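You operate a simulated robot arm through the tools that you are given. There is no shell and no other tool. Be economical: measure what you need, move in short steps, check, and stop when the job is done.

Carry out the task below with a simulated robot arm. There is one attempt and no reset: what you move stays moved.

## Task
Put things in order on the top of the desk. At the end: the white tube cup from the top of the desk stands where the blue holder stood; the blue holder from the top of the desk stands where the green tube stood; the yellow pad is on the white box (marked "COVERS"); the green tube from the top of the desk stands where the yellow pad stood; whatever was shut is shut again. Leave all else as you found it, and nothing knocked over.

It is judged by the outcome, as a careful person would: the job done as asked, and still so three seconds after it is handed in. It fails if anything else is knocked over, pushed out of place, dropped, spilled or broken. A push-on lid holds only when it is set on centred and level and pressed home; a screw cap is set on level and turned clockwise until tight.

## Robot
A 7-joint arm with a two-finger parallel gripper, fixed in place. Base frame: the origin is at the foot of the arm, x ahead of it, y to its left, z up; the work surface is at about z = 0.76. Units: m, degrees, N and s.
With the tool pointing down near the work surface it reaches from about 0.3 to 0.7 m from the base axis. Its first joint turns from -66.0 to 66.0 degrees. Payload 1.57 kg.
The tool frame sits at the grasp point between the pads (the TCP): z along the fingers, y along the line on which they close. The tips reach 0.03 m beyond it. The gripper opens to 0.11 m. The fingers are 0.024 m wide and 0.012 m thick; the gripper's body (0.048 by 0.112 m) begins 0.078 m behind the TCP.
Orientation is told as [roll, pitch, yaw] about the base's x, y, z axes, in that order, counted from this pose: with the fingers straight down and closing along the base's y, the tool's x points along the base's -x, its y along +y and its z along -z.

## Interface
- The arm moves only by the tool jog_arm. Its argument "increments" is a list of rows, each a list of 7 numbers: the shift along the tool's x, y, z in units of 250 mm (1.0 is 250 mm), then the turn, a rotation vector about the tool's x, y, z in units of 60 degrees (1.0 is 60 degrees), then the closure in counts, from 0 (fully open) to 255 (shut). In form: [[tx, ty, tz, ax, ay, az, hand], ...]. A call has 1 to 12 rows; each row is the pose to reach, as a shift and turn from the pose commanded when the call began, along the tool's axes at that moment. A call with a number of a shift or a turn outside -1 to 1 is refused whole. Rows are played at 5 a second. More than 0.05 m and 8.6 degrees between two rows, or a gripper value outside its range, and nothing of the call is played. Where a pose cannot be reached the arm comes as near as it can. A force on the tool above 40 N (or 10 N above the force at the start of the call, whichever is more), or a blocked arm, ends the call early, and 0.2 s more pass. Each finger travels about 0.108 m/s and halts on what it meets, pressing with about 34 N; the grip force reading is that of the motor and also rises with nothing between the fingers. The clock runs only during rows and for 0.2 s after the last one: add rows that repeat a pose to give the fingers time. It gives the time, the measured TCP pose, the force on the tool (base axes), the opening and the grip force at its end, in the units of the frame above (readings bear some noise), and new pictures: "pictures" is both (left out), scene, wrist or none.
- Cameras (640 x 400 px; columns grow to the right, rows downward): "scene" is fixed at [0.1635, -0.4059, 1.394]; the picture's right is [0.75, -0.66, 0.00], its down [-0.47, -0.54, -0.70] and it looks along [0.46, 0.53, -0.71] (base axes); focal length 325 px, centre (320, 200). "wrist" rides on the gripper at [-0.036, 0, -0.08] in the tool frame; the picture's right is [0.00, -1.00, 0.00], its down [0.97, 0.00, -0.24] and it looks along [0.24, 0.00, 0.97] (tool axes); focal length 218 px, centre (320, 200).
- locate(camera, pixels): for up to 12 pixels [column, row] of the newest picture of that camera ("zoom" is the newest enlarged one), the place [x, y, z] in the base frame of the surface seen there, good to about 0.002 m, but the place of the scene camera against the robot may be out by one fixed shift of up to 0.012 m in any direction. It takes no simulated time.
- enlarge(camera, box): a new picture of the part [left, top, right, bottom] of that camera's present view, enlarged. It takes no simulated time.
- sign_off(): hands the job in; it is judged then, once.

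Work in short steps. Measure before you move; look again where a grasp or a placing could have gone wrong, and mend it. You have 80 turns and 120 pictures in all, those below and enlarged ones among them. Open the gripper and draw the arm clear of the work before you hand the job in, unless the task says otherwise; then end with one line.

The tools are called after ">>>" as name(argument=value, ...) on one line, values as JSON. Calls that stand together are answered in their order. jog_arm: Moves the arm, as the interface text tells. Its arguments: {"type":"object","properties":{"increments":{"type":"array","items":{"type":"array","items":{"type":"number"}}},"pictures":{"type":"string","enum":["both","scene","wrist","none"]}},"required":["increments"]} The other tools are called the same way: locate (camera, pixels) gives the place of the surface under pixels of a picture; enlarge (camera, box) takes an enlarged picture of a part of a camera's view; sign_off () hands the job in.

At the start:

```text
t: 0.0
eef_pos: [0.3707, -0.0773, 1.1086]
orientation: [0.1, 0.1, 0.0]
contact_force: [0.7, 1.8, -0.8]
width: 0.1101
grip_force: 0.1
```

scene: 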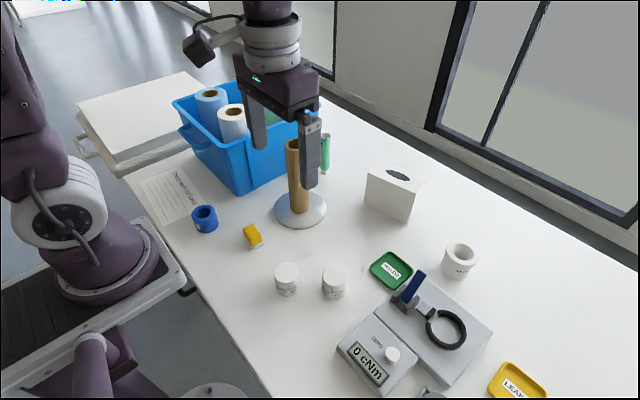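
wrist: 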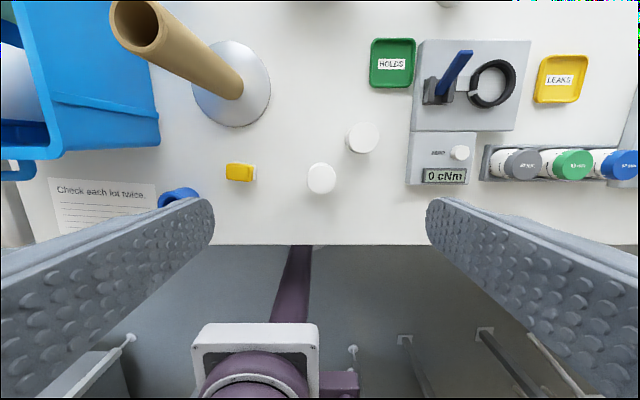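

The scene shows a blue holder near (205,218), a yellow pad near (252,236), a white cup near (460,260), a green thing near (325,152) and a white box near (393,190). I enlarge these to identify them.

>>> enlarge(camera="scene", box=[130, 60, 350, 260])

>>> enlarge(camera="scene", box=[260, 150, 560, 400])

>>> enlarge(camera="wrist", box=[320, 0, 640, 200])

```text
2.00 times, centred on (240, 160) of scene
```

zoom: 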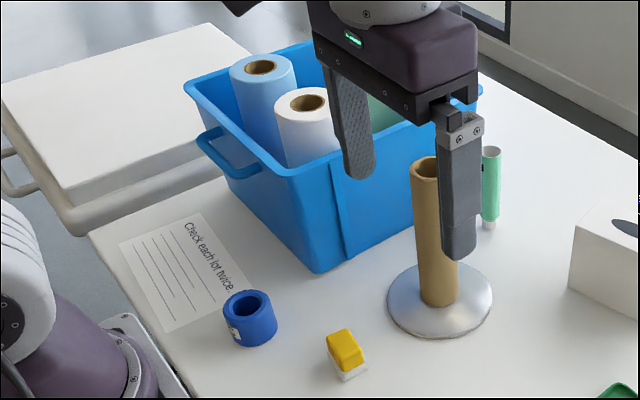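

```text
1.60 times, centred on (410, 275) of scene
```

zoom: 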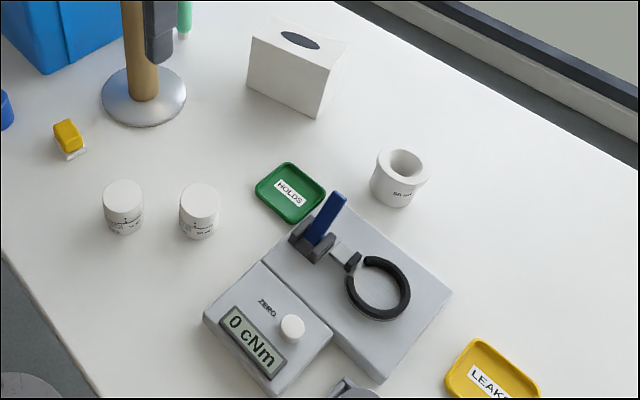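

```text
2.00 times, centred on (480, 100) of wrist
```

zoom: 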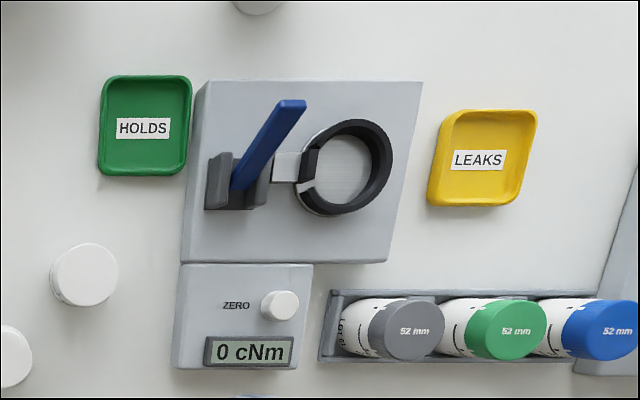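

I look closer at the labels on the white box, the cup, and the holder.

>>> enlarge(camera="scene", box=[350, 150, 494, 290])

>>> enlarge(camera="scene", box=[180, 190, 290, 260])

>>> enlarge(camera="scene", box=[280, 110, 380, 220])

>>> locate(camera="scene", pixels=[[205, 210], [205, 228], [252, 231], [460, 250], [454, 268], [326, 140], [323, 170], [398, 175], [374, 197], [410, 208], [366, 177], [427, 181]])

```text
2.86 times, centred on (422, 220) of scene
```

zoom: 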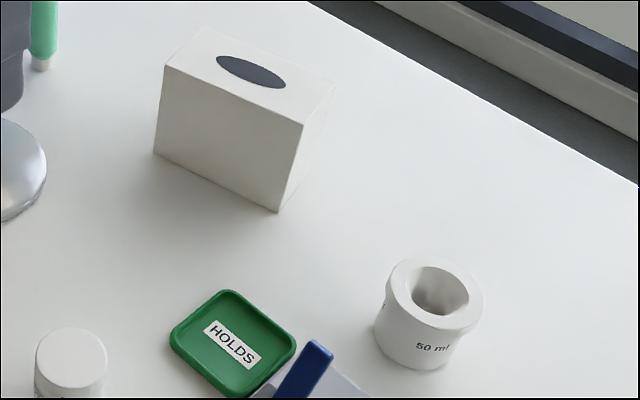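

```text
5.71 times, centred on (235, 225) of scene
```

zoom: 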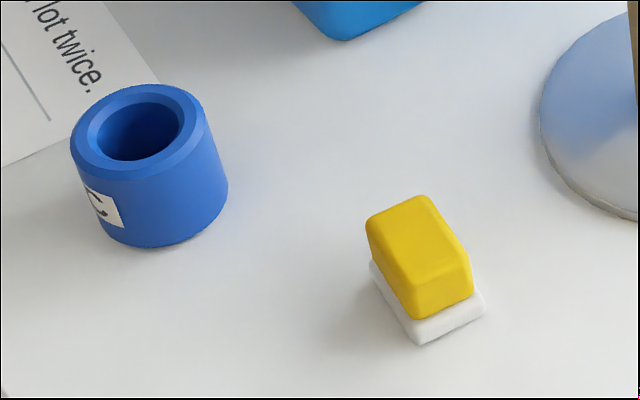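

```text
3.64 times, centred on (330, 165) of scene
```

zoom: 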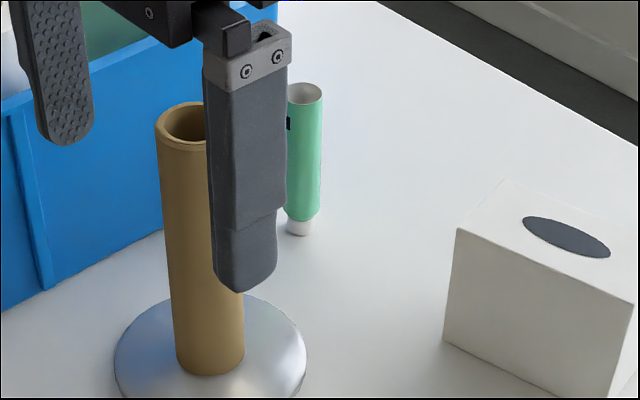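

```text
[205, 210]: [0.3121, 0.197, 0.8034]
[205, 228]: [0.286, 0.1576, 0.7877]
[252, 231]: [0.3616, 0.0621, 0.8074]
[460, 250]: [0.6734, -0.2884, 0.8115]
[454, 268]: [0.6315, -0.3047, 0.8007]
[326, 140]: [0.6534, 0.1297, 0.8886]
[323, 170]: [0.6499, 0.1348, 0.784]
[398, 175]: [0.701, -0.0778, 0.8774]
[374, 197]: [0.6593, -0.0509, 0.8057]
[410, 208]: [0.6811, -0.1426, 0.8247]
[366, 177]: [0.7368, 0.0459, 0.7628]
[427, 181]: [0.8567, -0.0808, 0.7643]
```

The white box shows no label from here. I move the arm 0.13 m forward, staying high, so the wrist camera can look down on the far half of the desk.

>>> jog_arm(increments=[[-0.17, 0, 0, 0, 0, 0, 0], [-0.34, 0, 0, 0, 0, 0, 0], [-0.52, 0, 0, 0, 0, 0, 0], [-0.52, 0, 0, 0, 0, 0, 0]])

```text
t: 1.0
eef_pos: [0.4986, -0.0786, 1.1103]
orientation: [0.0, 0.0, -0.1]
contact_force: [-0.4, 0.2, -0.3]
width: 0.11
grip_force: 0.1
```

scene: 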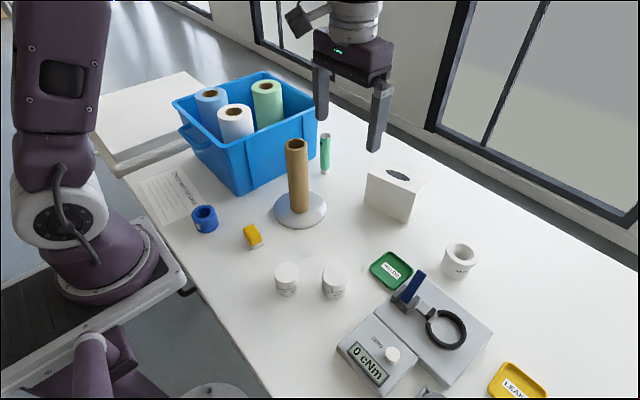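
wrist: 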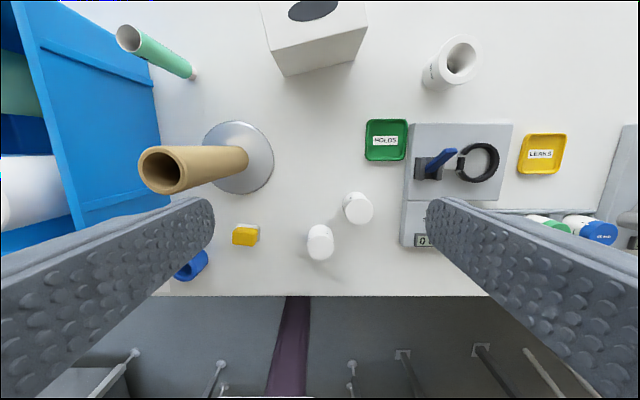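

The tissue-like box at (315,35) has no label on its near face, and something pale is at the right edge (620,190). I move 0.25 m to the right to see the rest of the desk before deciding.

>>> jog_arm(increments=[[0, -0.2, 0, 0, 0, 0, 0], [0, -0.4, 0, 0, 0, 0, 0], [0, -0.6, 0, 0, 0, 0, 0], [0, -0.8, 0, 0, 0, 0, 0], [0, -1.0, 0, 0, 0, 0, 0], [0, -1.0, 0, 0, 0, 0, 0]], pictures="wrist")

```text
t: 2.4
eef_pos: [0.5015, -0.328, 1.1092]
orientation: [0.1, 0.0, -0.1]
contact_force: [-0.8, -0.8, 0.2]
width: 0.1098
grip_force: 0.1
```

wrist: 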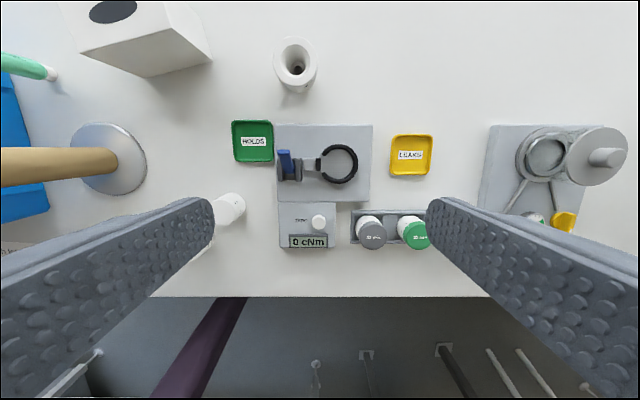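

Another yellow thing shows at (565,222) on the machine at right; I enlarge it, and the cup.

>>> enlarge(camera="wrist", box=[460, 110, 640, 240])

>>> enlarge(camera="wrist", box=[50, 0, 350, 120])

>>> locate(camera="wrist", pixels=[[296, 42], [296, 88], [279, 60], [314, 60], [565, 222], [148, 75], [211, 59]])

```text
3.08 times, centred on (550, 175) of wrist
```

zoom: 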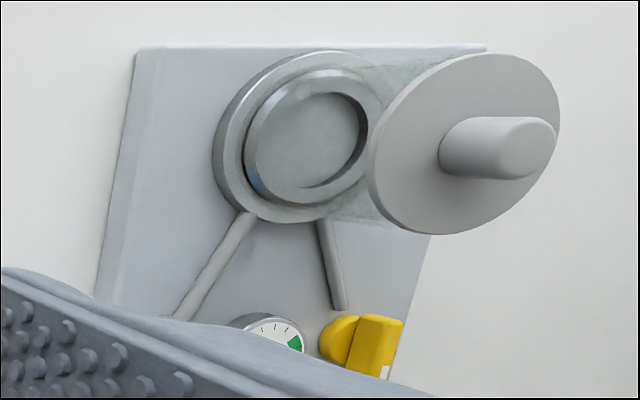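

```text
2.13 times, centred on (200, 60) of wrist
```

zoom: 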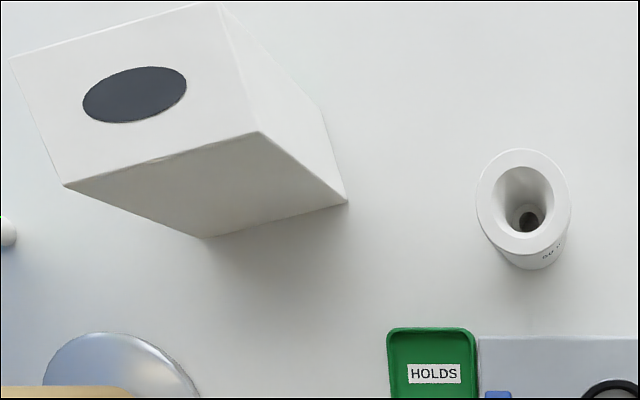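

```text
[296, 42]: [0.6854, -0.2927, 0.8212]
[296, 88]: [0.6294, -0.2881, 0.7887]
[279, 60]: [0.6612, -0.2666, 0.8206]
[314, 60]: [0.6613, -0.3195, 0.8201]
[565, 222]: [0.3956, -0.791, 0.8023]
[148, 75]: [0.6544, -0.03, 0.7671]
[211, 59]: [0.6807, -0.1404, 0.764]
```

That yellow thing is a machine knob, so the pad is the yellow item near (0.36,0.06), and the only white box is the one at x≈0.7. I travel back, high, toward the pad.

>>> jog_arm(increments=[[0.093, 0.16, 0, 0, 0, 0, 0], [0.186, 0.33, 0, 0, 0, 0, 0], [0.28, 0.49, 0, 0, 0, 0, 0], [0.373, 0.66, 0, 0, 0, 0, 0], [0.466, 0.83, 0, 0, 0, 0, 0], [0.56, 1.0, 0, 0, 0, 0, 0]], pictures="none")

>>> jog_arm(increments=[[0, 0.18, 0, 0, 0, 0, 0], [0, 0.36, 0.05, 0, 0, 0, 0], [0, 0.56, 0.1, 0, 0, 0, 0], [0, 0.56, 0.3, 0, 0, 0, 0], [0, 0.56, 0.48, 0, 0, 0, 0], [0, 0.56, 0.48, 0, 0, 0, 0]])

```text
t: 3.8
eef_pos: [0.3604, -0.0785, 1.1112]
orientation: [0.0, 0.0, 0.1]
contact_force: [0.3, -0.1, 0.4]
width: 0.1099
grip_force: 0.2
```

```text
refused: row 3 steps farther than a row can; nothing moved
```

Row spacing was slightly too big; I repeat with smaller steps.

>>> jog_arm(increments=[[0, 0.18, 0, 0, 0, 0, 0], [0, 0.36, 0, 0, 0, 0, 0], [0, 0.54, 0, 0, 0, 0, 0], [0, 0.56, 0.17, 0, 0, 0, 0], [0, 0.56, 0.34, 0, 0, 0, 0], [0, 0.56, 0.48, 0, 0, 0, 0], [0, 0.56, 0.48, 0, 0, 0, 0]])

```text
t: 5.4
eef_pos: [0.361, 0.0612, 0.9897]
orientation: [0.0, 0.0, 0.0]
contact_force: [-0.6, -1.4, -0.6]
width: 0.1097
grip_force: 0.1
```

scene: 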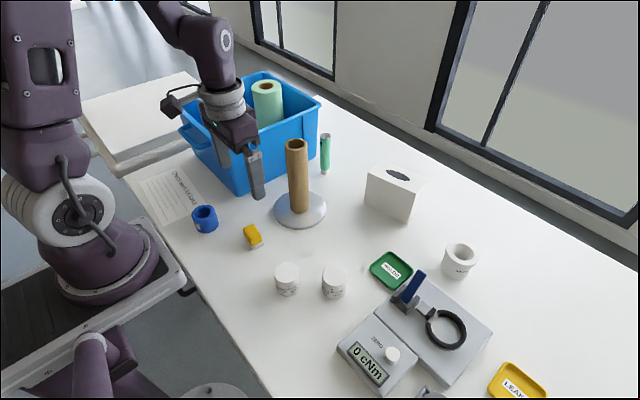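
wrist: 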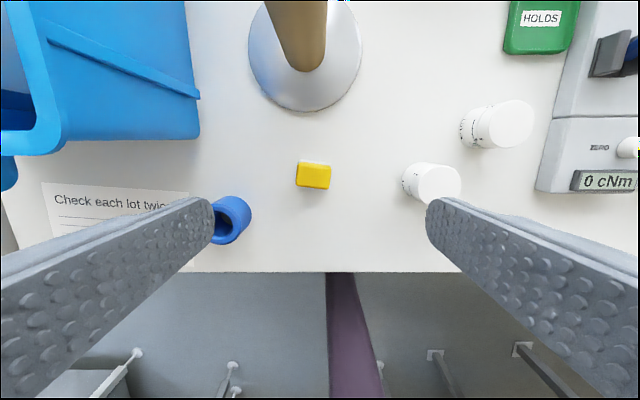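

The pad is at (313,175) in the wrist view; I enlarge and measure its top corners, and its surroundings.

>>> enlarge(camera="wrist", box=[193, 120, 353, 250])

>>> locate(camera="wrist", pixels=[[299, 166], [329, 168], [328, 185], [299, 183], [302, 162], [328, 163], [313, 175], [220, 240], [231, 200], [413, 185], [290, 110]])

```text
3.08 times, centred on (273, 185) of wrist
```

zoom: 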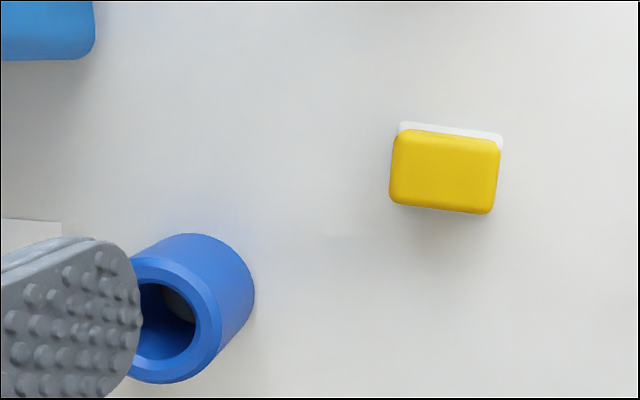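

```text
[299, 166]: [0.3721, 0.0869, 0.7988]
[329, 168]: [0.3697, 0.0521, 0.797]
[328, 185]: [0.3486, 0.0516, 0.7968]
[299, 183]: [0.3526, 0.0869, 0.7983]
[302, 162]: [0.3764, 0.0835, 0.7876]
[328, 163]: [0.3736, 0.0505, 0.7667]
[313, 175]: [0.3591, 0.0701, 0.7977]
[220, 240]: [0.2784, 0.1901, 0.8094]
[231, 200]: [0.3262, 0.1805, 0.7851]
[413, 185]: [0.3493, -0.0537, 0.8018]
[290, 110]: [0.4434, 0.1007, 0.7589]
```

Pad top is about 0.035 x 0.021 m, centred (0.3605, 0.0695), top z 0.798, turned about −4° in yaw. I descend so the tips stop at z≈0.77 with the fingers open, then look.

>>> jog_arm(increments=[[0, 0.033, 0.18, 0, 0, 0.067, 0], [0, 0.033, 0.36, 0, 0, 0.067, 0], [0, 0.033, 0.54, 0, 0, 0.067, 0], [0, 0.033, 0.66, 0, 0, 0.067, 0], [0, 0.033, 0.754, 0, 0, 0.067, 0], [0, 0.033, 0.754, 0, 0, 0.067, 0]])

```text
t: 6.8
eef_pos: [0.3603, 0.0723, 0.8021]
orientation: [0.0, 0.0, -4.0]
contact_force: [0.8, -0.7, -0.5]
width: 0.1101
grip_force: 0.1
```

scene: 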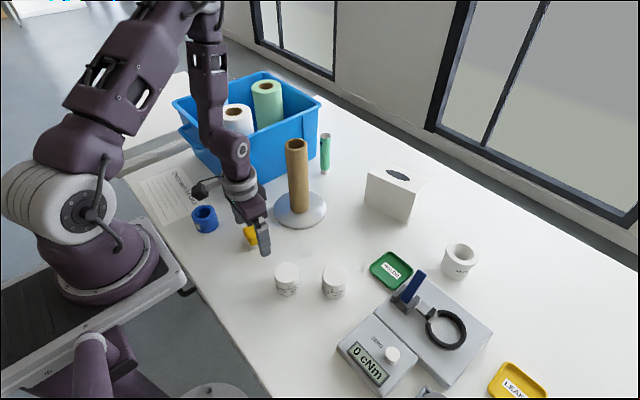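
wrist: 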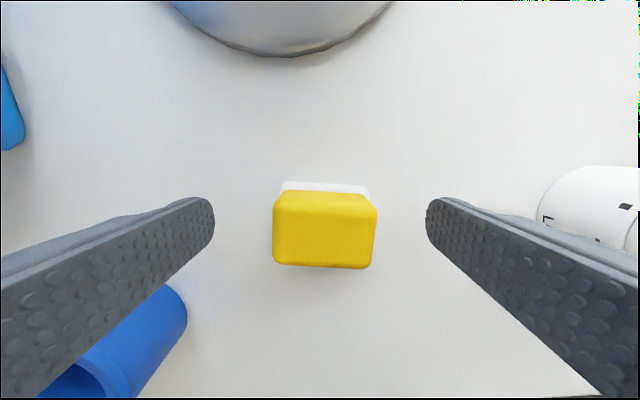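

The pad sits between the fingers at (325,230). I check its place precisely before closing.

>>> locate(camera="wrist", pixels=[[280, 200], [370, 203], [368, 260], [280, 256], [284, 185], [366, 188], [325, 230], [325, 150], [205, 205], [436, 205]])

```text
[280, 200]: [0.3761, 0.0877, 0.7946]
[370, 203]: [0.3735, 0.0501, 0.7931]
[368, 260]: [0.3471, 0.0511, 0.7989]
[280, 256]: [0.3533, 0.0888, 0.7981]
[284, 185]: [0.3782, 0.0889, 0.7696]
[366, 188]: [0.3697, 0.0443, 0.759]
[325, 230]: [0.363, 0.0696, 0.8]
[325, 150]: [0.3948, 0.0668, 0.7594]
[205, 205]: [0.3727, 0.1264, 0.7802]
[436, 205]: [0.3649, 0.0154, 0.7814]
```

Pad centre reads (0.362, 0.0695), well between the fingers. I close and lift slightly.

>>> jog_arm(increments=[[0, 0, 0, 0, 0, 0, 200], [0, 0, 0, 0, 0, 0, 200], [0, 0, 0, 0, 0, 0, 200], [0, 0, 0, 0, 0, 0, 200]], pictures="wrist")

```text
t: 7.8
eef_pos: [0.3606, 0.0714, 0.8021]
orientation: [0.0, -0.1, -4.0]
contact_force: [0.2, -0.5, 0.3]
width: 0.0434
grip_force: 34.0
```

wrist: 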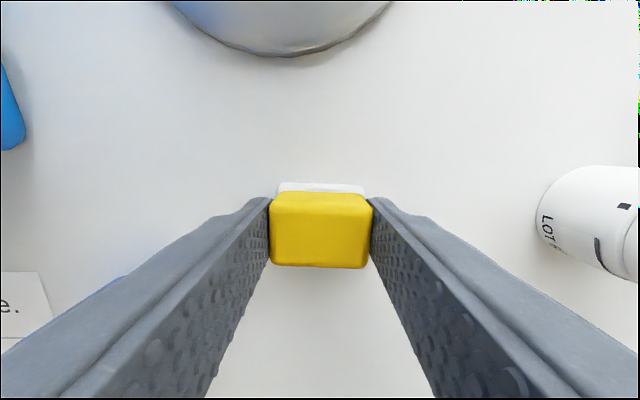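

The pad is held (width 0.043). I lift straight up to z≈1.05 while turning toward the box's yaw of about +14°.

>>> jog_arm(increments=[[0, 0, -0.1, 0, 0, 0, 200], [0, 0, -0.28, 0, 0, 0, 200], [0, 0, -0.46, 0, 0, -0.1, 200], [0, 0, -0.64, 0, 0, -0.2, 200], [0, 0, -0.82, 0, 0, -0.3, 200], [0, 0, -1.0, 0, 0, -0.3, 200], [0, 0, -1.0, 0, 0, -0.3, 200]], pictures="wrist")

```text
t: 9.4
eef_pos: [0.3632, 0.0727, 1.0544]
orientation: [-0.1, 0.0, 14.1]
contact_force: [-0.6, -0.5, -0.6]
width: 0.043
grip_force: 34.0
```

wrist: 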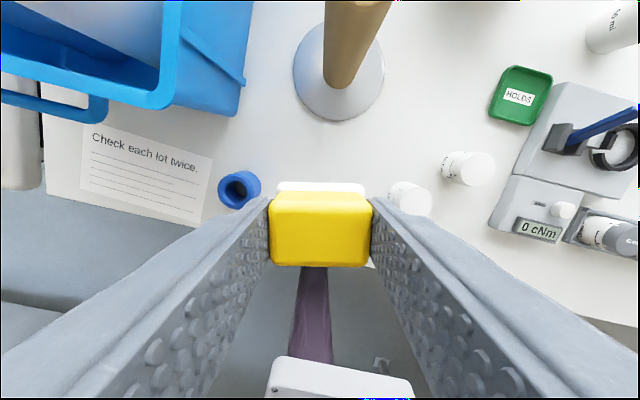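

Now I swing right of the spool tube to y≈−0.06 and then forward to x≈0.58 to look at the box top.

>>> jog_arm(increments=[[0.042, -0.168, 0, 0, 0, 0, 200], [0.084, -0.336, 0, 0, 0, 0, 200], [0.126, -0.504, 0, 0, 0, 0, 200], [-0.045, -0.547, 0, 0, 0, 0, 200], [-0.216, -0.59, 0, 0, 0, 0, 200], [-0.387, -0.633, 0, 0, 0, 0, 200], [-0.558, -0.676, 0, 0, 0, 0, 200], [-0.728, -0.717, 0, 0, 0, 0, 200], [-0.728, -0.717, 0, 0, 0, 0, 200]])

```text
t: 11.4
eef_pos: [0.581, -0.0595, 1.0499]
orientation: [0.0, 0.0, 14.0]
contact_force: [-0.3, 0.5, -0.2]
width: 0.0428
grip_force: 33.9
```

scene: 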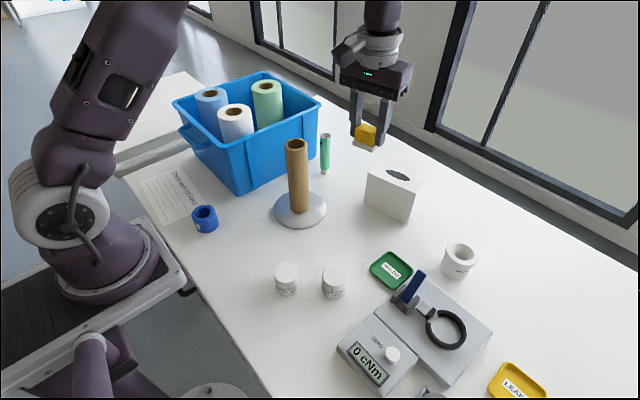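
wrist: 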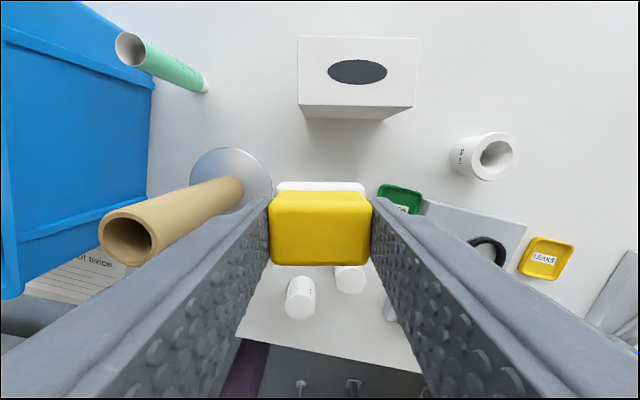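

Box top spans (298–420, 37–106) and is aligned with the gripper. I measure its corners, slot, and the tubes nearby.

>>> locate(camera="wrist", pixels=[[300, 103], [413, 105], [419, 40], [300, 39], [357, 72], [329, 73], [386, 73], [358, 62], [357, 84], [128, 48], [128, 240], [357, 97]])

>>> enlarge(camera="wrist", box=[280, 20, 440, 120])

```text
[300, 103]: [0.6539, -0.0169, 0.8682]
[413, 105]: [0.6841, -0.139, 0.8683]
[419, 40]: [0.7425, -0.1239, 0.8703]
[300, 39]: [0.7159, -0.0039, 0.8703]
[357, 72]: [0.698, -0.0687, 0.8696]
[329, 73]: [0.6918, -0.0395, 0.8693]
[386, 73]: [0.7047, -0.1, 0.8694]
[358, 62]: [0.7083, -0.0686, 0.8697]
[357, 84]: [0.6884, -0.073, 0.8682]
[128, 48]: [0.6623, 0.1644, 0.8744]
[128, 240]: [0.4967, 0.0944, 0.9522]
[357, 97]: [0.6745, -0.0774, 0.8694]
```

```text
4.00 times, centred on (360, 70) of wrist
```

zoom: 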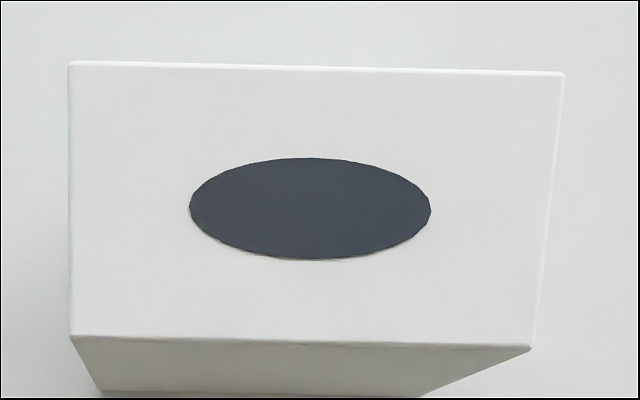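

Box top is at z≈0.869, centred (0.699,−0.071), slot flat. I move over its centre, then lower to just above contact (TCP z≈0.916).

>>> jog_arm(increments=[[-0.15, -0.052, 0, 0, 0, 0, 200], [-0.3, -0.105, 0, 0, 0, 0, 200], [-0.439, -0.157, 0, 0, 0, 0, 200], [-0.439, -0.157, 0.15, 0, 0, 0, 200], [-0.439, -0.157, 0.3, 0, 0, 0, 200], [-0.439, -0.157, 0.44, 0, 0, 0, 200], [-0.439, -0.157, 0.52, 0, 0, 0, 200], [-0.439, -0.157, 0.52, 0, 0, 0, 200]])

```text
t: 13.2
eef_pos: [0.6959, -0.0679, 0.9201]
orientation: [0.0, -0.1, 13.9]
contact_force: [0.3, 0.2, 0.9]
width: 0.0429
grip_force: 33.9
out of reach, approached as far as the arm can: row 3, 4, 5
```

scene: 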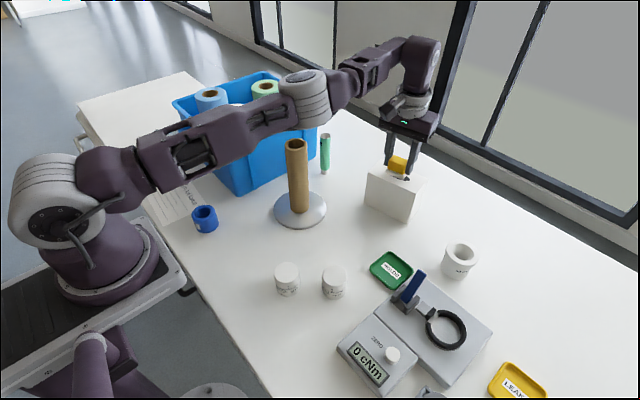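
wrist: 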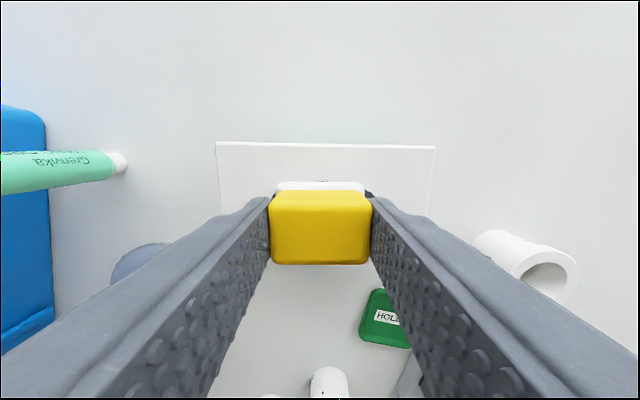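

The pad is over the box middle with a small gap. I lower in small steps to contact.

>>> jog_arm(increments=[[0, 0, 0.012, 0, 0, 0, 200], [0, 0, 0.022, 0, 0, 0, 200], [0, 0, 0.03, 0, 0, 0, 200], [0, 0, 0.034, 0, 0, 0, 200]], pictures="scene")

>>> enlarge(camera="scene", box=[350, 110, 450, 230])

```text
t: 14.2
eef_pos: [0.6964, -0.0713, 0.9125]
orientation: [0.0, -0.1, 14.0]
contact_force: [0.8, 1.8, 6.8]
width: 0.0427
grip_force: 34.0
```

scene: 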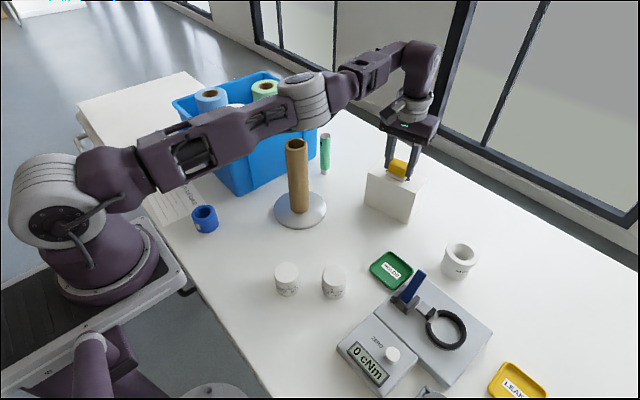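

```text
3.33 times, centred on (400, 170) of scene
```

zoom: 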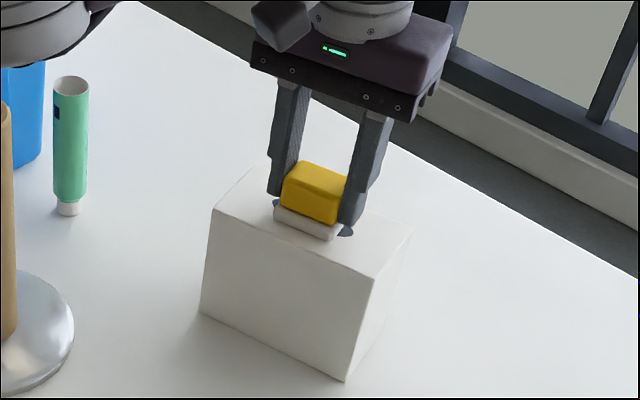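

Contact force 6.8 N: the pad rests on the box. I open gradually and rise (straight up to z≈0.95, then drawing back, since height is limited at this reach).

>>> jog_arm(increments=[[0, 0, 0, 0, 0, 0, 150], [0, 0, 0, 0, 0, 0, 110], [0, 0, 0, 0, 0, 0, 90], [0, 0, -0.08, 0, 0, 0, 90], [0.05, 0, -0.2, 0, 0, 0, 90], [0.15, 0, -0.35, 0, 0, 0, 60], [0.3, 0, -0.45, 0, 0, 0, 30], [0.45, 0, -0.55, 0, 0, 0, 0], [0.45, 0, -0.55, 0, 0, 0, 0]])

```text
t: 16.2
eef_pos: [0.6309, -0.1555, 1.0934]
orientation: [0.4, 0.4, 13.8]
contact_force: [0.5, 0.1, 0.1]
width: 0.1099
grip_force: 0.1
out of reach, approached as far as the arm can: row 6, 7, 8, 9
```

scene: 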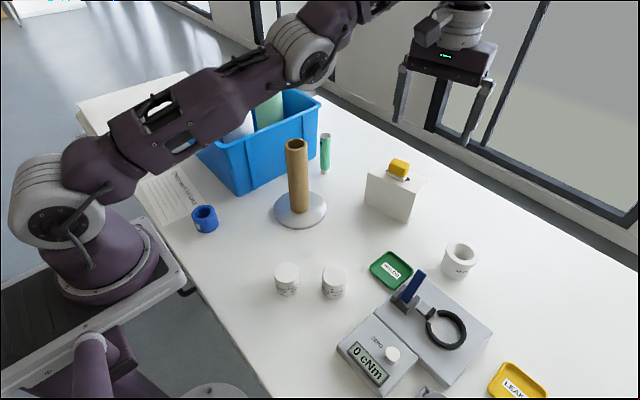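
wrist: 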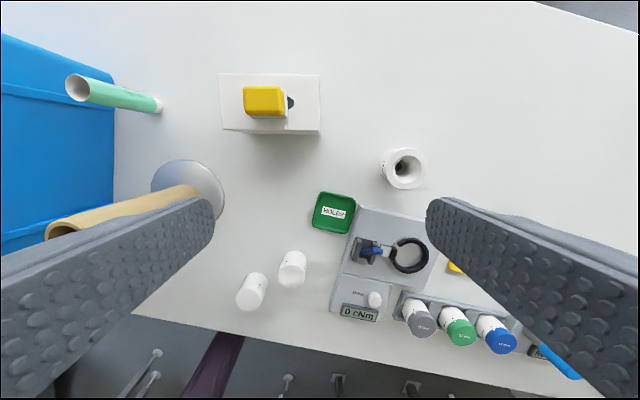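

The pad stands on the box. The arm deviated a bit from the commanded pose (out of reach), so I send a null move to see where it settles.

>>> jog_arm(increments=[[0, 0, 0, 0, 0, 0, 0], [0, 0, 0, 0, 0, 0, 0]], pictures="none")

```text
t: 16.8
eef_pos: [0.6307, -0.1538, 1.0925]
orientation: [0.3, 0.3, 13.7]
contact_force: [0.6, -0.3, -0.5]
width: 0.11
grip_force: 0.1
```

I test with a small backward move of 0.05 m, straight to reach-comfortable space.

>>> jog_arm(increments=[[0.1, 0, 0, 0, 0, 0, 0], [0.2, 0, 0, 0, 0, 0, 0], [0.2, 0, 0, 0, 0, 0, 0]], pictures="none")

```text
t: 17.6
eef_pos: [0.5824, -0.1649, 1.0912]
orientation: [0.0, -0.1, 13.9]
contact_force: [0.2, 1.0, 0.0]
width: 0.11
grip_force: 0.1
out of reach, approached as far as the arm can: row 1
```

Reach is fine here. Now I go left to about (0.56, 0.075) with yaw back to 0, to view the green tube and the bin's edge.

>>> jog_arm(increments=[[-0.026, 0.16, 0, 0, 0, 0.04, 0], [-0.052, 0.32, 0, 0, 0, 0.08, 0], [-0.078, 0.48, 0, 0, 0, 0.12, 0], [-0.104, 0.64, 0, 0, 0, 0.16, 0], [-0.13, 0.8, 0.05, 0, 0, 0.2, 0], [-0.155, 0.951, 0.12, 0, 0, 0.233, 0], [-0.155, 0.951, 0.12, 0, 0, 0.233, 0]])

```text
t: 19.2
eef_pos: [0.5661, 0.0763, 1.0597]
orientation: [0.0, 0.0, 0.0]
contact_force: [0.1, -1.3, -0.9]
width: 0.1097
grip_force: 0.1
```

scene: 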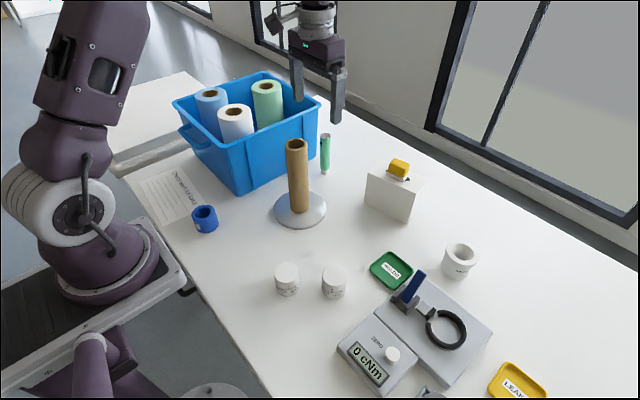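
wrist: 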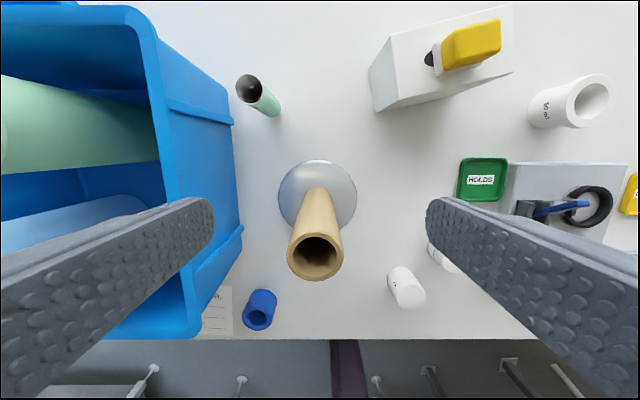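

The green tube is at (258,95), top rim at (249,88), with the bin's wall left of it. I measure them.

>>> enlarge(camera="wrist", box=[130, 10, 330, 150])

>>> locate(camera="wrist", pixels=[[249, 75], [261, 88], [237, 88], [249, 101], [263, 100], [274, 108], [280, 103], [154, 55], [165, 150], [233, 125], [318, 280], [228, 85]])

```text
2.86 times, centred on (230, 80) of wrist
```

zoom: 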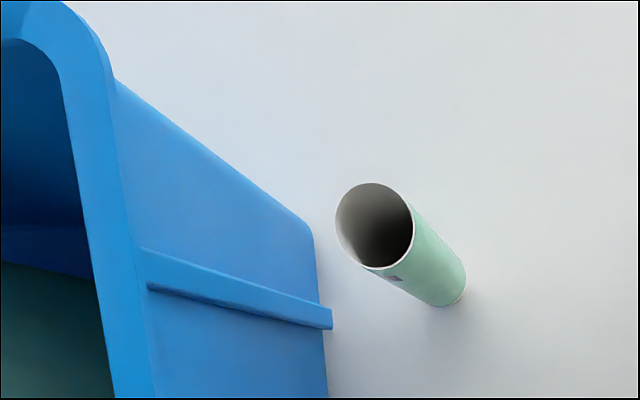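

```text
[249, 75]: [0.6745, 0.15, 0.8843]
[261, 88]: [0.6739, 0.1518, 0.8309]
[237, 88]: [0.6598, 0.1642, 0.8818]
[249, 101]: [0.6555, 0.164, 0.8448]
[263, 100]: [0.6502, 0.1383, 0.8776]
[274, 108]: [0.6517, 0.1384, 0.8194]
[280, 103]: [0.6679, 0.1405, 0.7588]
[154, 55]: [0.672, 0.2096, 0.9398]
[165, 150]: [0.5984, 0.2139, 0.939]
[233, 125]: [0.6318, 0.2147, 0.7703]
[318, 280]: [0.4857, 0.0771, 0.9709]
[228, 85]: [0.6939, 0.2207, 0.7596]
```

Tube rim centre works out to (0.661, 0.153), top z≈0.885, diameter ≈0.03; the bin rim is at y≈0.206, z 0.94. To stay clear of the bin I turn the gripper to yaw −90° (fingers closing along x, camera away from the bin), in two calls.

>>> jog_arm(increments=[[0, 0, 0, 0, 0, 0.14, 0], [0, 0, 0, 0, 0, 0.28, 0], [0, 0, 0, 0, 0, 0.42, 0], [0, 0, 0, 0, 0, 0.56, 0], [0, 0, 0, 0, 0, 0.7, 0], [0, 0, 0, 0, 0, 0.84, 0], [0, 0, 0, 0, 0, 0.98, 0], [0, 0, 0, 0, 0, 0.98, 0]], pictures="none")

>>> jog_arm(increments=[[0, 0, 0, 0, 0, 0.13, 0], [0, 0, 0, 0, 0, 0.26, 0], [0, 0, 0, 0, 0, 0.39, 0], [0, 0, 0, 0, 0, 0.52, 0], [0, 0, 0, 0, 0, 0.52, 0]])

```text
t: 21.0
eef_pos: [0.5671, 0.0753, 1.0576]
orientation: [-0.1, 0.0, -58.9]
contact_force: [-0.2, 0.1, 0.1]
width: 0.11
grip_force: 0.0
```

```text
t: 22.2
eef_pos: [0.568, 0.0752, 1.0576]
orientation: [-0.1, -0.1, -90.1]
contact_force: [-0.9, -0.5, -0.2]
width: 0.1103
grip_force: 0.1
```

scene: 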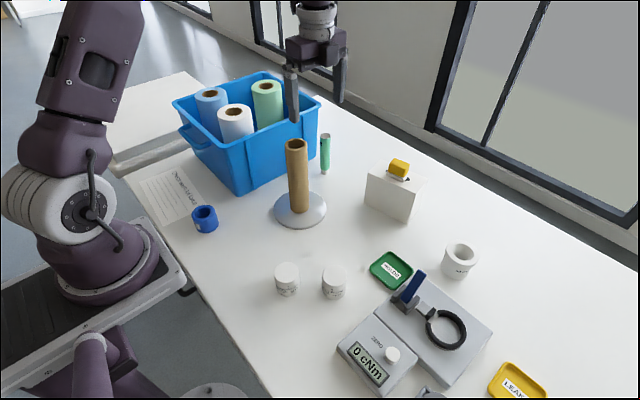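
wrist: 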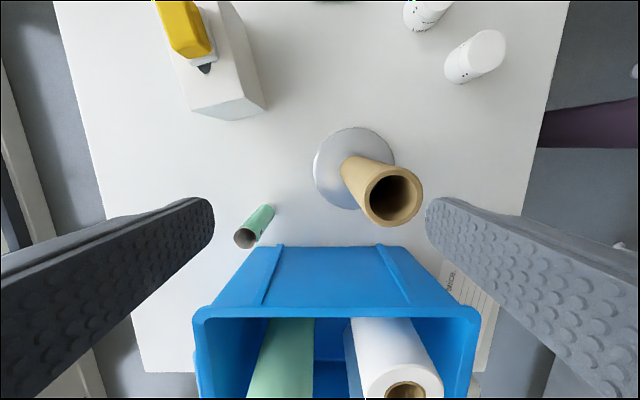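

From this view the tube rim at (244,238) gives (0.663, 0.151), agreeing. I move above it and down to TCP z≈0.95 (tips above the tube top) and check.

>>> jog_arm(increments=[[0, 0.17, 0, 0, 0, 0, 0], [0.1, 0.3, 0, 0, 0, 0, 0], [0.22, 0.376, 0.08, 0, 0, 0, 0], [0.306, 0.376, 0.22, 0, 0, 0, 0], [0.306, 0.376, 0.34, 0, 0, 0, 0], [0.306, 0.376, 0.43, 0, 0, 0, 0], [0.306, 0.376, 0.43, 0, 0, 0, 0]])

```text
t: 23.8
eef_pos: [0.6615, 0.1537, 0.9516]
orientation: [0.0, -0.1, -90.0]
contact_force: [0.2, -0.2, 0.1]
width: 0.1099
grip_force: 0.0
out of reach, approached as far as the arm can: row 3
```

scene: 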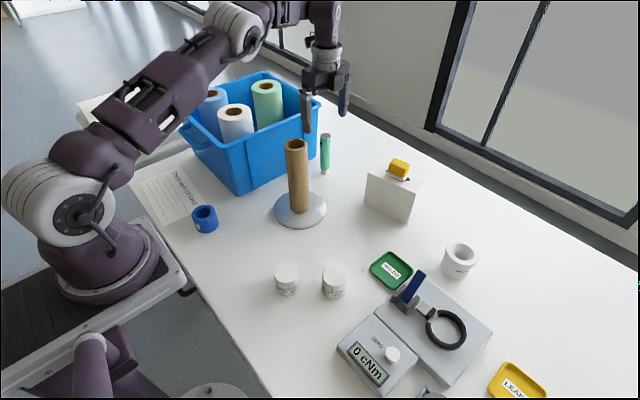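
wrist: 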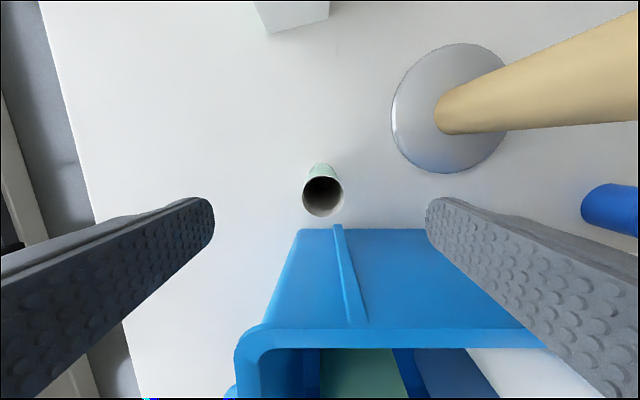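

The tube rim is centred at (323,197), i.e. (0.660, 0.152), well aligned. I descend to TCP z≈0.84 with open fingers.

>>> jog_arm(increments=[[-0.006, -0.006, 0.12, 0, 0, 0, 0], [-0.006, -0.006, 0.24, 0, 0, 0, 0], [-0.006, -0.006, 0.36, 0, 0, 0, 0], [-0.006, -0.006, 0.445, 0, 0, 0, 0], [-0.006, -0.006, 0.445, 0, 0, 0, 0]])

```text
t: 25.0
eef_pos: [0.6609, 0.1491, 0.842]
orientation: [0.1, 0.0, -90.0]
contact_force: [-0.1, -0.3, 0.1]
width: 0.1098
grip_force: 0.1
```

scene: 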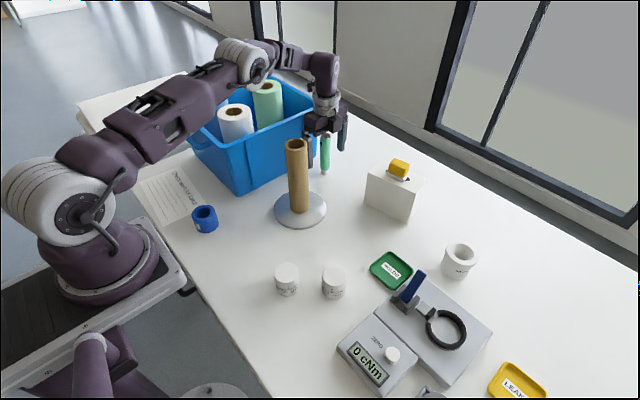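
wrist: 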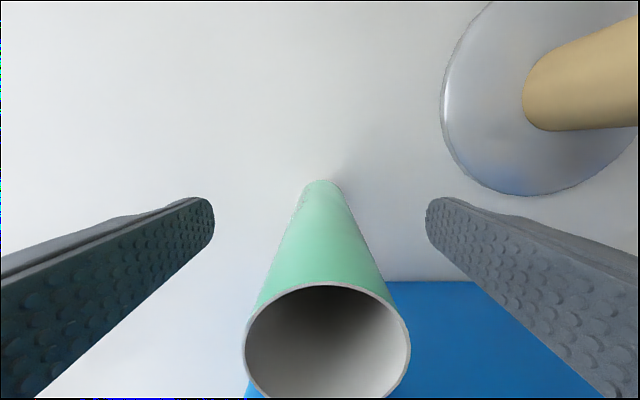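

Tube centre reads (0.659, 0.153), between the fingers. I nudge 3 mm in +y, then close and hold.

>>> jog_arm(increments=[[0.014, -0.005, 0, 0, 0, 0, 0], [0.014, -0.005, 0, 0, 0, 0, 0], [0.014, -0.005, 0, 0, 0, 0, 150], [0.014, -0.005, 0, 0, 0, 0, 220], [0.014, -0.005, 0, 0, 0, 0, 220], [0.014, -0.005, 0, 0, 0, 0, 220], [0.014, -0.005, 0, 0, 0, 0, 220]], pictures="wrist")

```text
t: 26.6
eef_pos: [0.6606, 0.1547, 0.8414]
orientation: [0.1, -0.1, -90.1]
contact_force: [1.1, -0.3, 0.2]
width: 0.0279
grip_force: 34.2
```

wrist: 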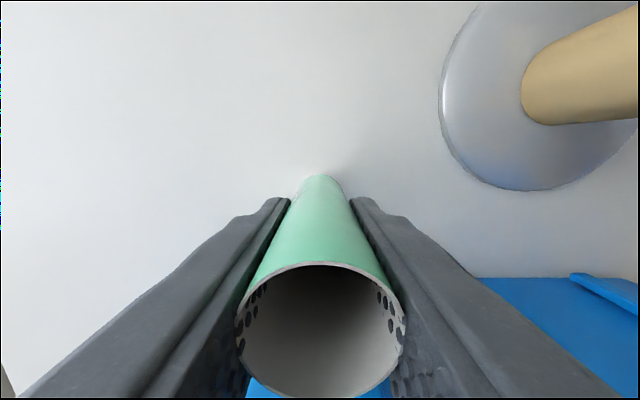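

The tube is gripped centred (width 0.028). I lift, then carry it around the right side of the spool stand, toward (0.41, −0.03).

>>> jog_arm(increments=[[0, 0, -0.08, 0, 0, 0, 220], [0, 0, -0.22, 0, 0, 0, 220], [0, 0, -0.36, 0, 0, 0, 220], [-0.15, -0.1, -0.4, 0, 0, 0, 220], [-0.3, -0.2, -0.46, 0, 0, 0, 220], [-0.48, -0.26, -0.46, 0, 0, 0, 220], [-0.63, -0.34, -0.46, 0, 0, 0, 220], [-0.72, -0.48, -0.46, 0, 0, 0, 220], [-0.74, -0.66, -0.46, 0, 0, 0, 220], [-0.74, -0.84, -0.46, 0, 0, 0, 220], [-0.74, -1.0, -0.46, 0, 0, 0, 220], [-0.74, -1.0, -0.46, 0, 0, 0, 220]])

```text
t: 29.2
eef_pos: [0.408, -0.0322, 0.9597]
orientation: [0.1, 0.0, -90.0]
contact_force: [-0.1, 0.2, -0.1]
width: 0.0284
grip_force: 33.9
```

scene: 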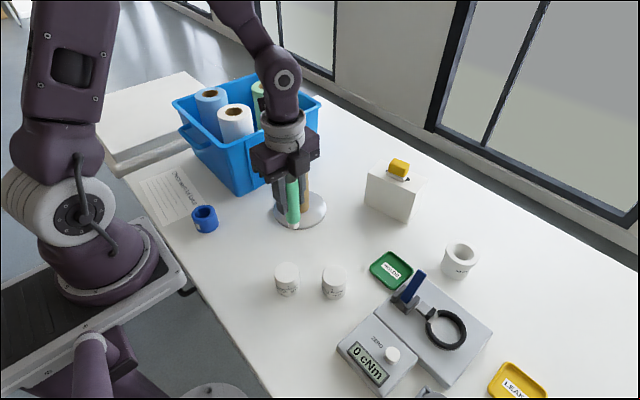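
wrist: 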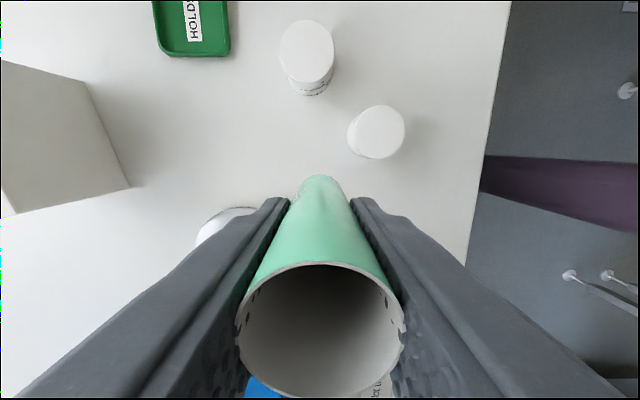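

Tube still held firmly. Next I go over the old pad spot (0.362, 0.0695) and lower to about 4 mm above the desk.

>>> jog_arm(increments=[[0, -0.184, 0, 0, 0, 0, 220], [0.14, -0.184, 0, 0, 0, 0, 220], [0.28, -0.184, 0, 0, 0, 0, 220], [0.407, -0.184, 0, 0, 0, 0, 220], [0.407, -0.184, 0.15, 0, 0, 0, 220], [0.407, -0.184, 0.3, 0, 0, 0, 220], [0.407, -0.184, 0.4, 0, 0, 0, 220], [0.407, -0.184, 0.455, 0, 0, 0, 220], [0.407, -0.184, 0.455, 0, 0, 0, 220]])

```text
t: 31.2
eef_pos: [0.3625, 0.0701, 0.8405]
orientation: [0.0, 0.1, -90.1]
contact_force: [-1.0, 0.2, 5.7]
width: 0.0284
grip_force: 33.6
```

scene: 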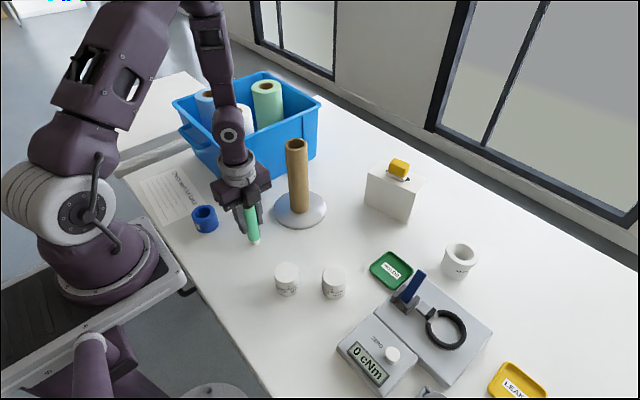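
wrist: 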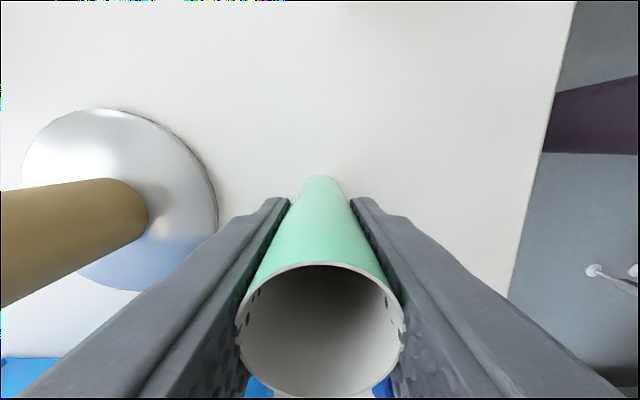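

Contact (5.7 N) at the expected height, position (0.3625, 0.070). I open slowly and look before rising.

>>> jog_arm(increments=[[0, 0, 0, 0, 0, 0, 175], [0, 0, 0, 0, 0, 0, 150], [0, 0, 0, 0, 0, 0, 110], [0, 0, 0, 0, 0, 0, 70], [0, 0, 0, 0, 0, 0, 70]], pictures="wrist")

```text
t: 32.4
eef_pos: [0.3627, 0.0704, 0.8408]
orientation: [0.0, 0.0, -90.0]
contact_force: [-0.8, -0.3, -0.4]
width: 0.0799
grip_force: 0.1
```

wrist: 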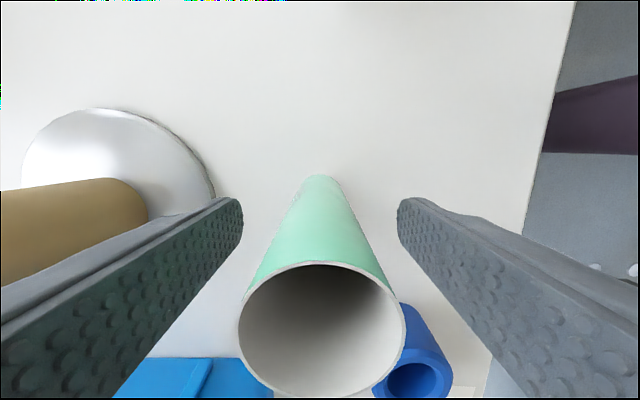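

Tube stands free. I rise straight up to z≈1.0 and then move toward the blue holder to view it.

>>> jog_arm(increments=[[0, 0, -0.1, 0, 0, 0, 50], [0, 0, -0.26, 0, 0, 0, 30], [0, 0, -0.44, 0, 0, 0, 0], [0, 0, -0.62, 0, 0, 0, 0], [0.1, -0.12, -0.62, 0, 0, 0, 0], [0.22, -0.24, -0.62, 0, 0, 0, 0], [0.22, -0.24, -0.62, 0, 0, 0, 0]])

```text
t: 34.0
eef_pos: [0.3034, 0.128, 0.9953]
orientation: [0.0, 0.0, -90.0]
contact_force: [0.1, -0.1, -0.5]
width: 0.1103
grip_force: 0.1
```

scene: 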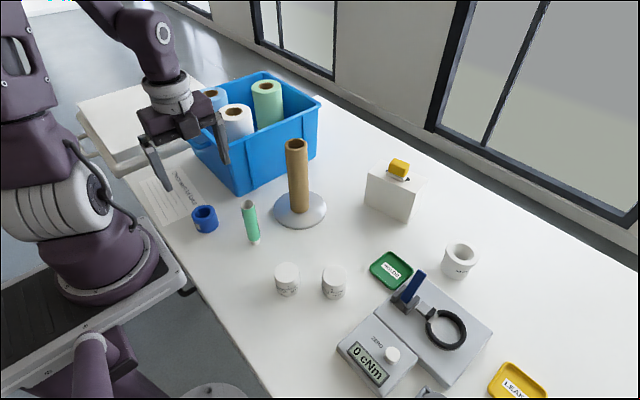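
wrist: 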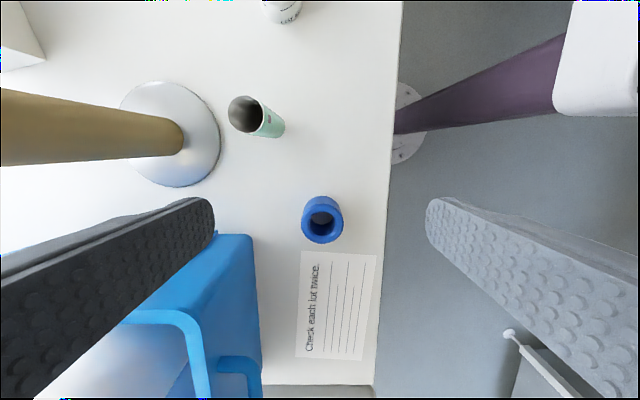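

The holder's top is near (322,225). I enlarge it and measure it together with the bin's rim and handle.

>>> enlarge(camera="wrist", box=[242, 180, 402, 280])

>>> locate(camera="wrist", pixels=[[304, 222], [341, 222], [322, 241], [322, 205], [304, 205], [342, 205], [215, 235], [195, 320], [255, 240], [130, 318], [335, 223], [253, 365]])

```text
4.00 times, centred on (322, 230) of wrist
```

zoom: 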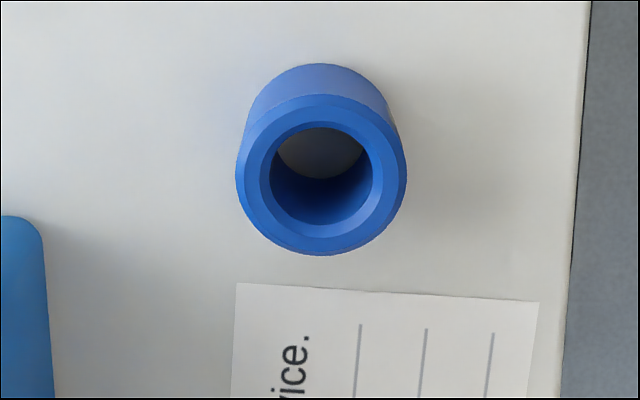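

```text
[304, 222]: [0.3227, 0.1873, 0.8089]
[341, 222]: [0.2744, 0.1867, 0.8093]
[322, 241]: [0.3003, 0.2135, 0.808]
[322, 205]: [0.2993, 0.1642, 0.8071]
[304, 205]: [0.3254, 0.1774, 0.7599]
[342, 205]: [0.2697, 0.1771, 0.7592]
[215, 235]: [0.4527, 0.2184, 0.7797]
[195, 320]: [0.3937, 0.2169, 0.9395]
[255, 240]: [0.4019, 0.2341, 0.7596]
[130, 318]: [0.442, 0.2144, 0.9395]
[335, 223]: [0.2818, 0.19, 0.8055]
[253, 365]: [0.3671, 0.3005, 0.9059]
```

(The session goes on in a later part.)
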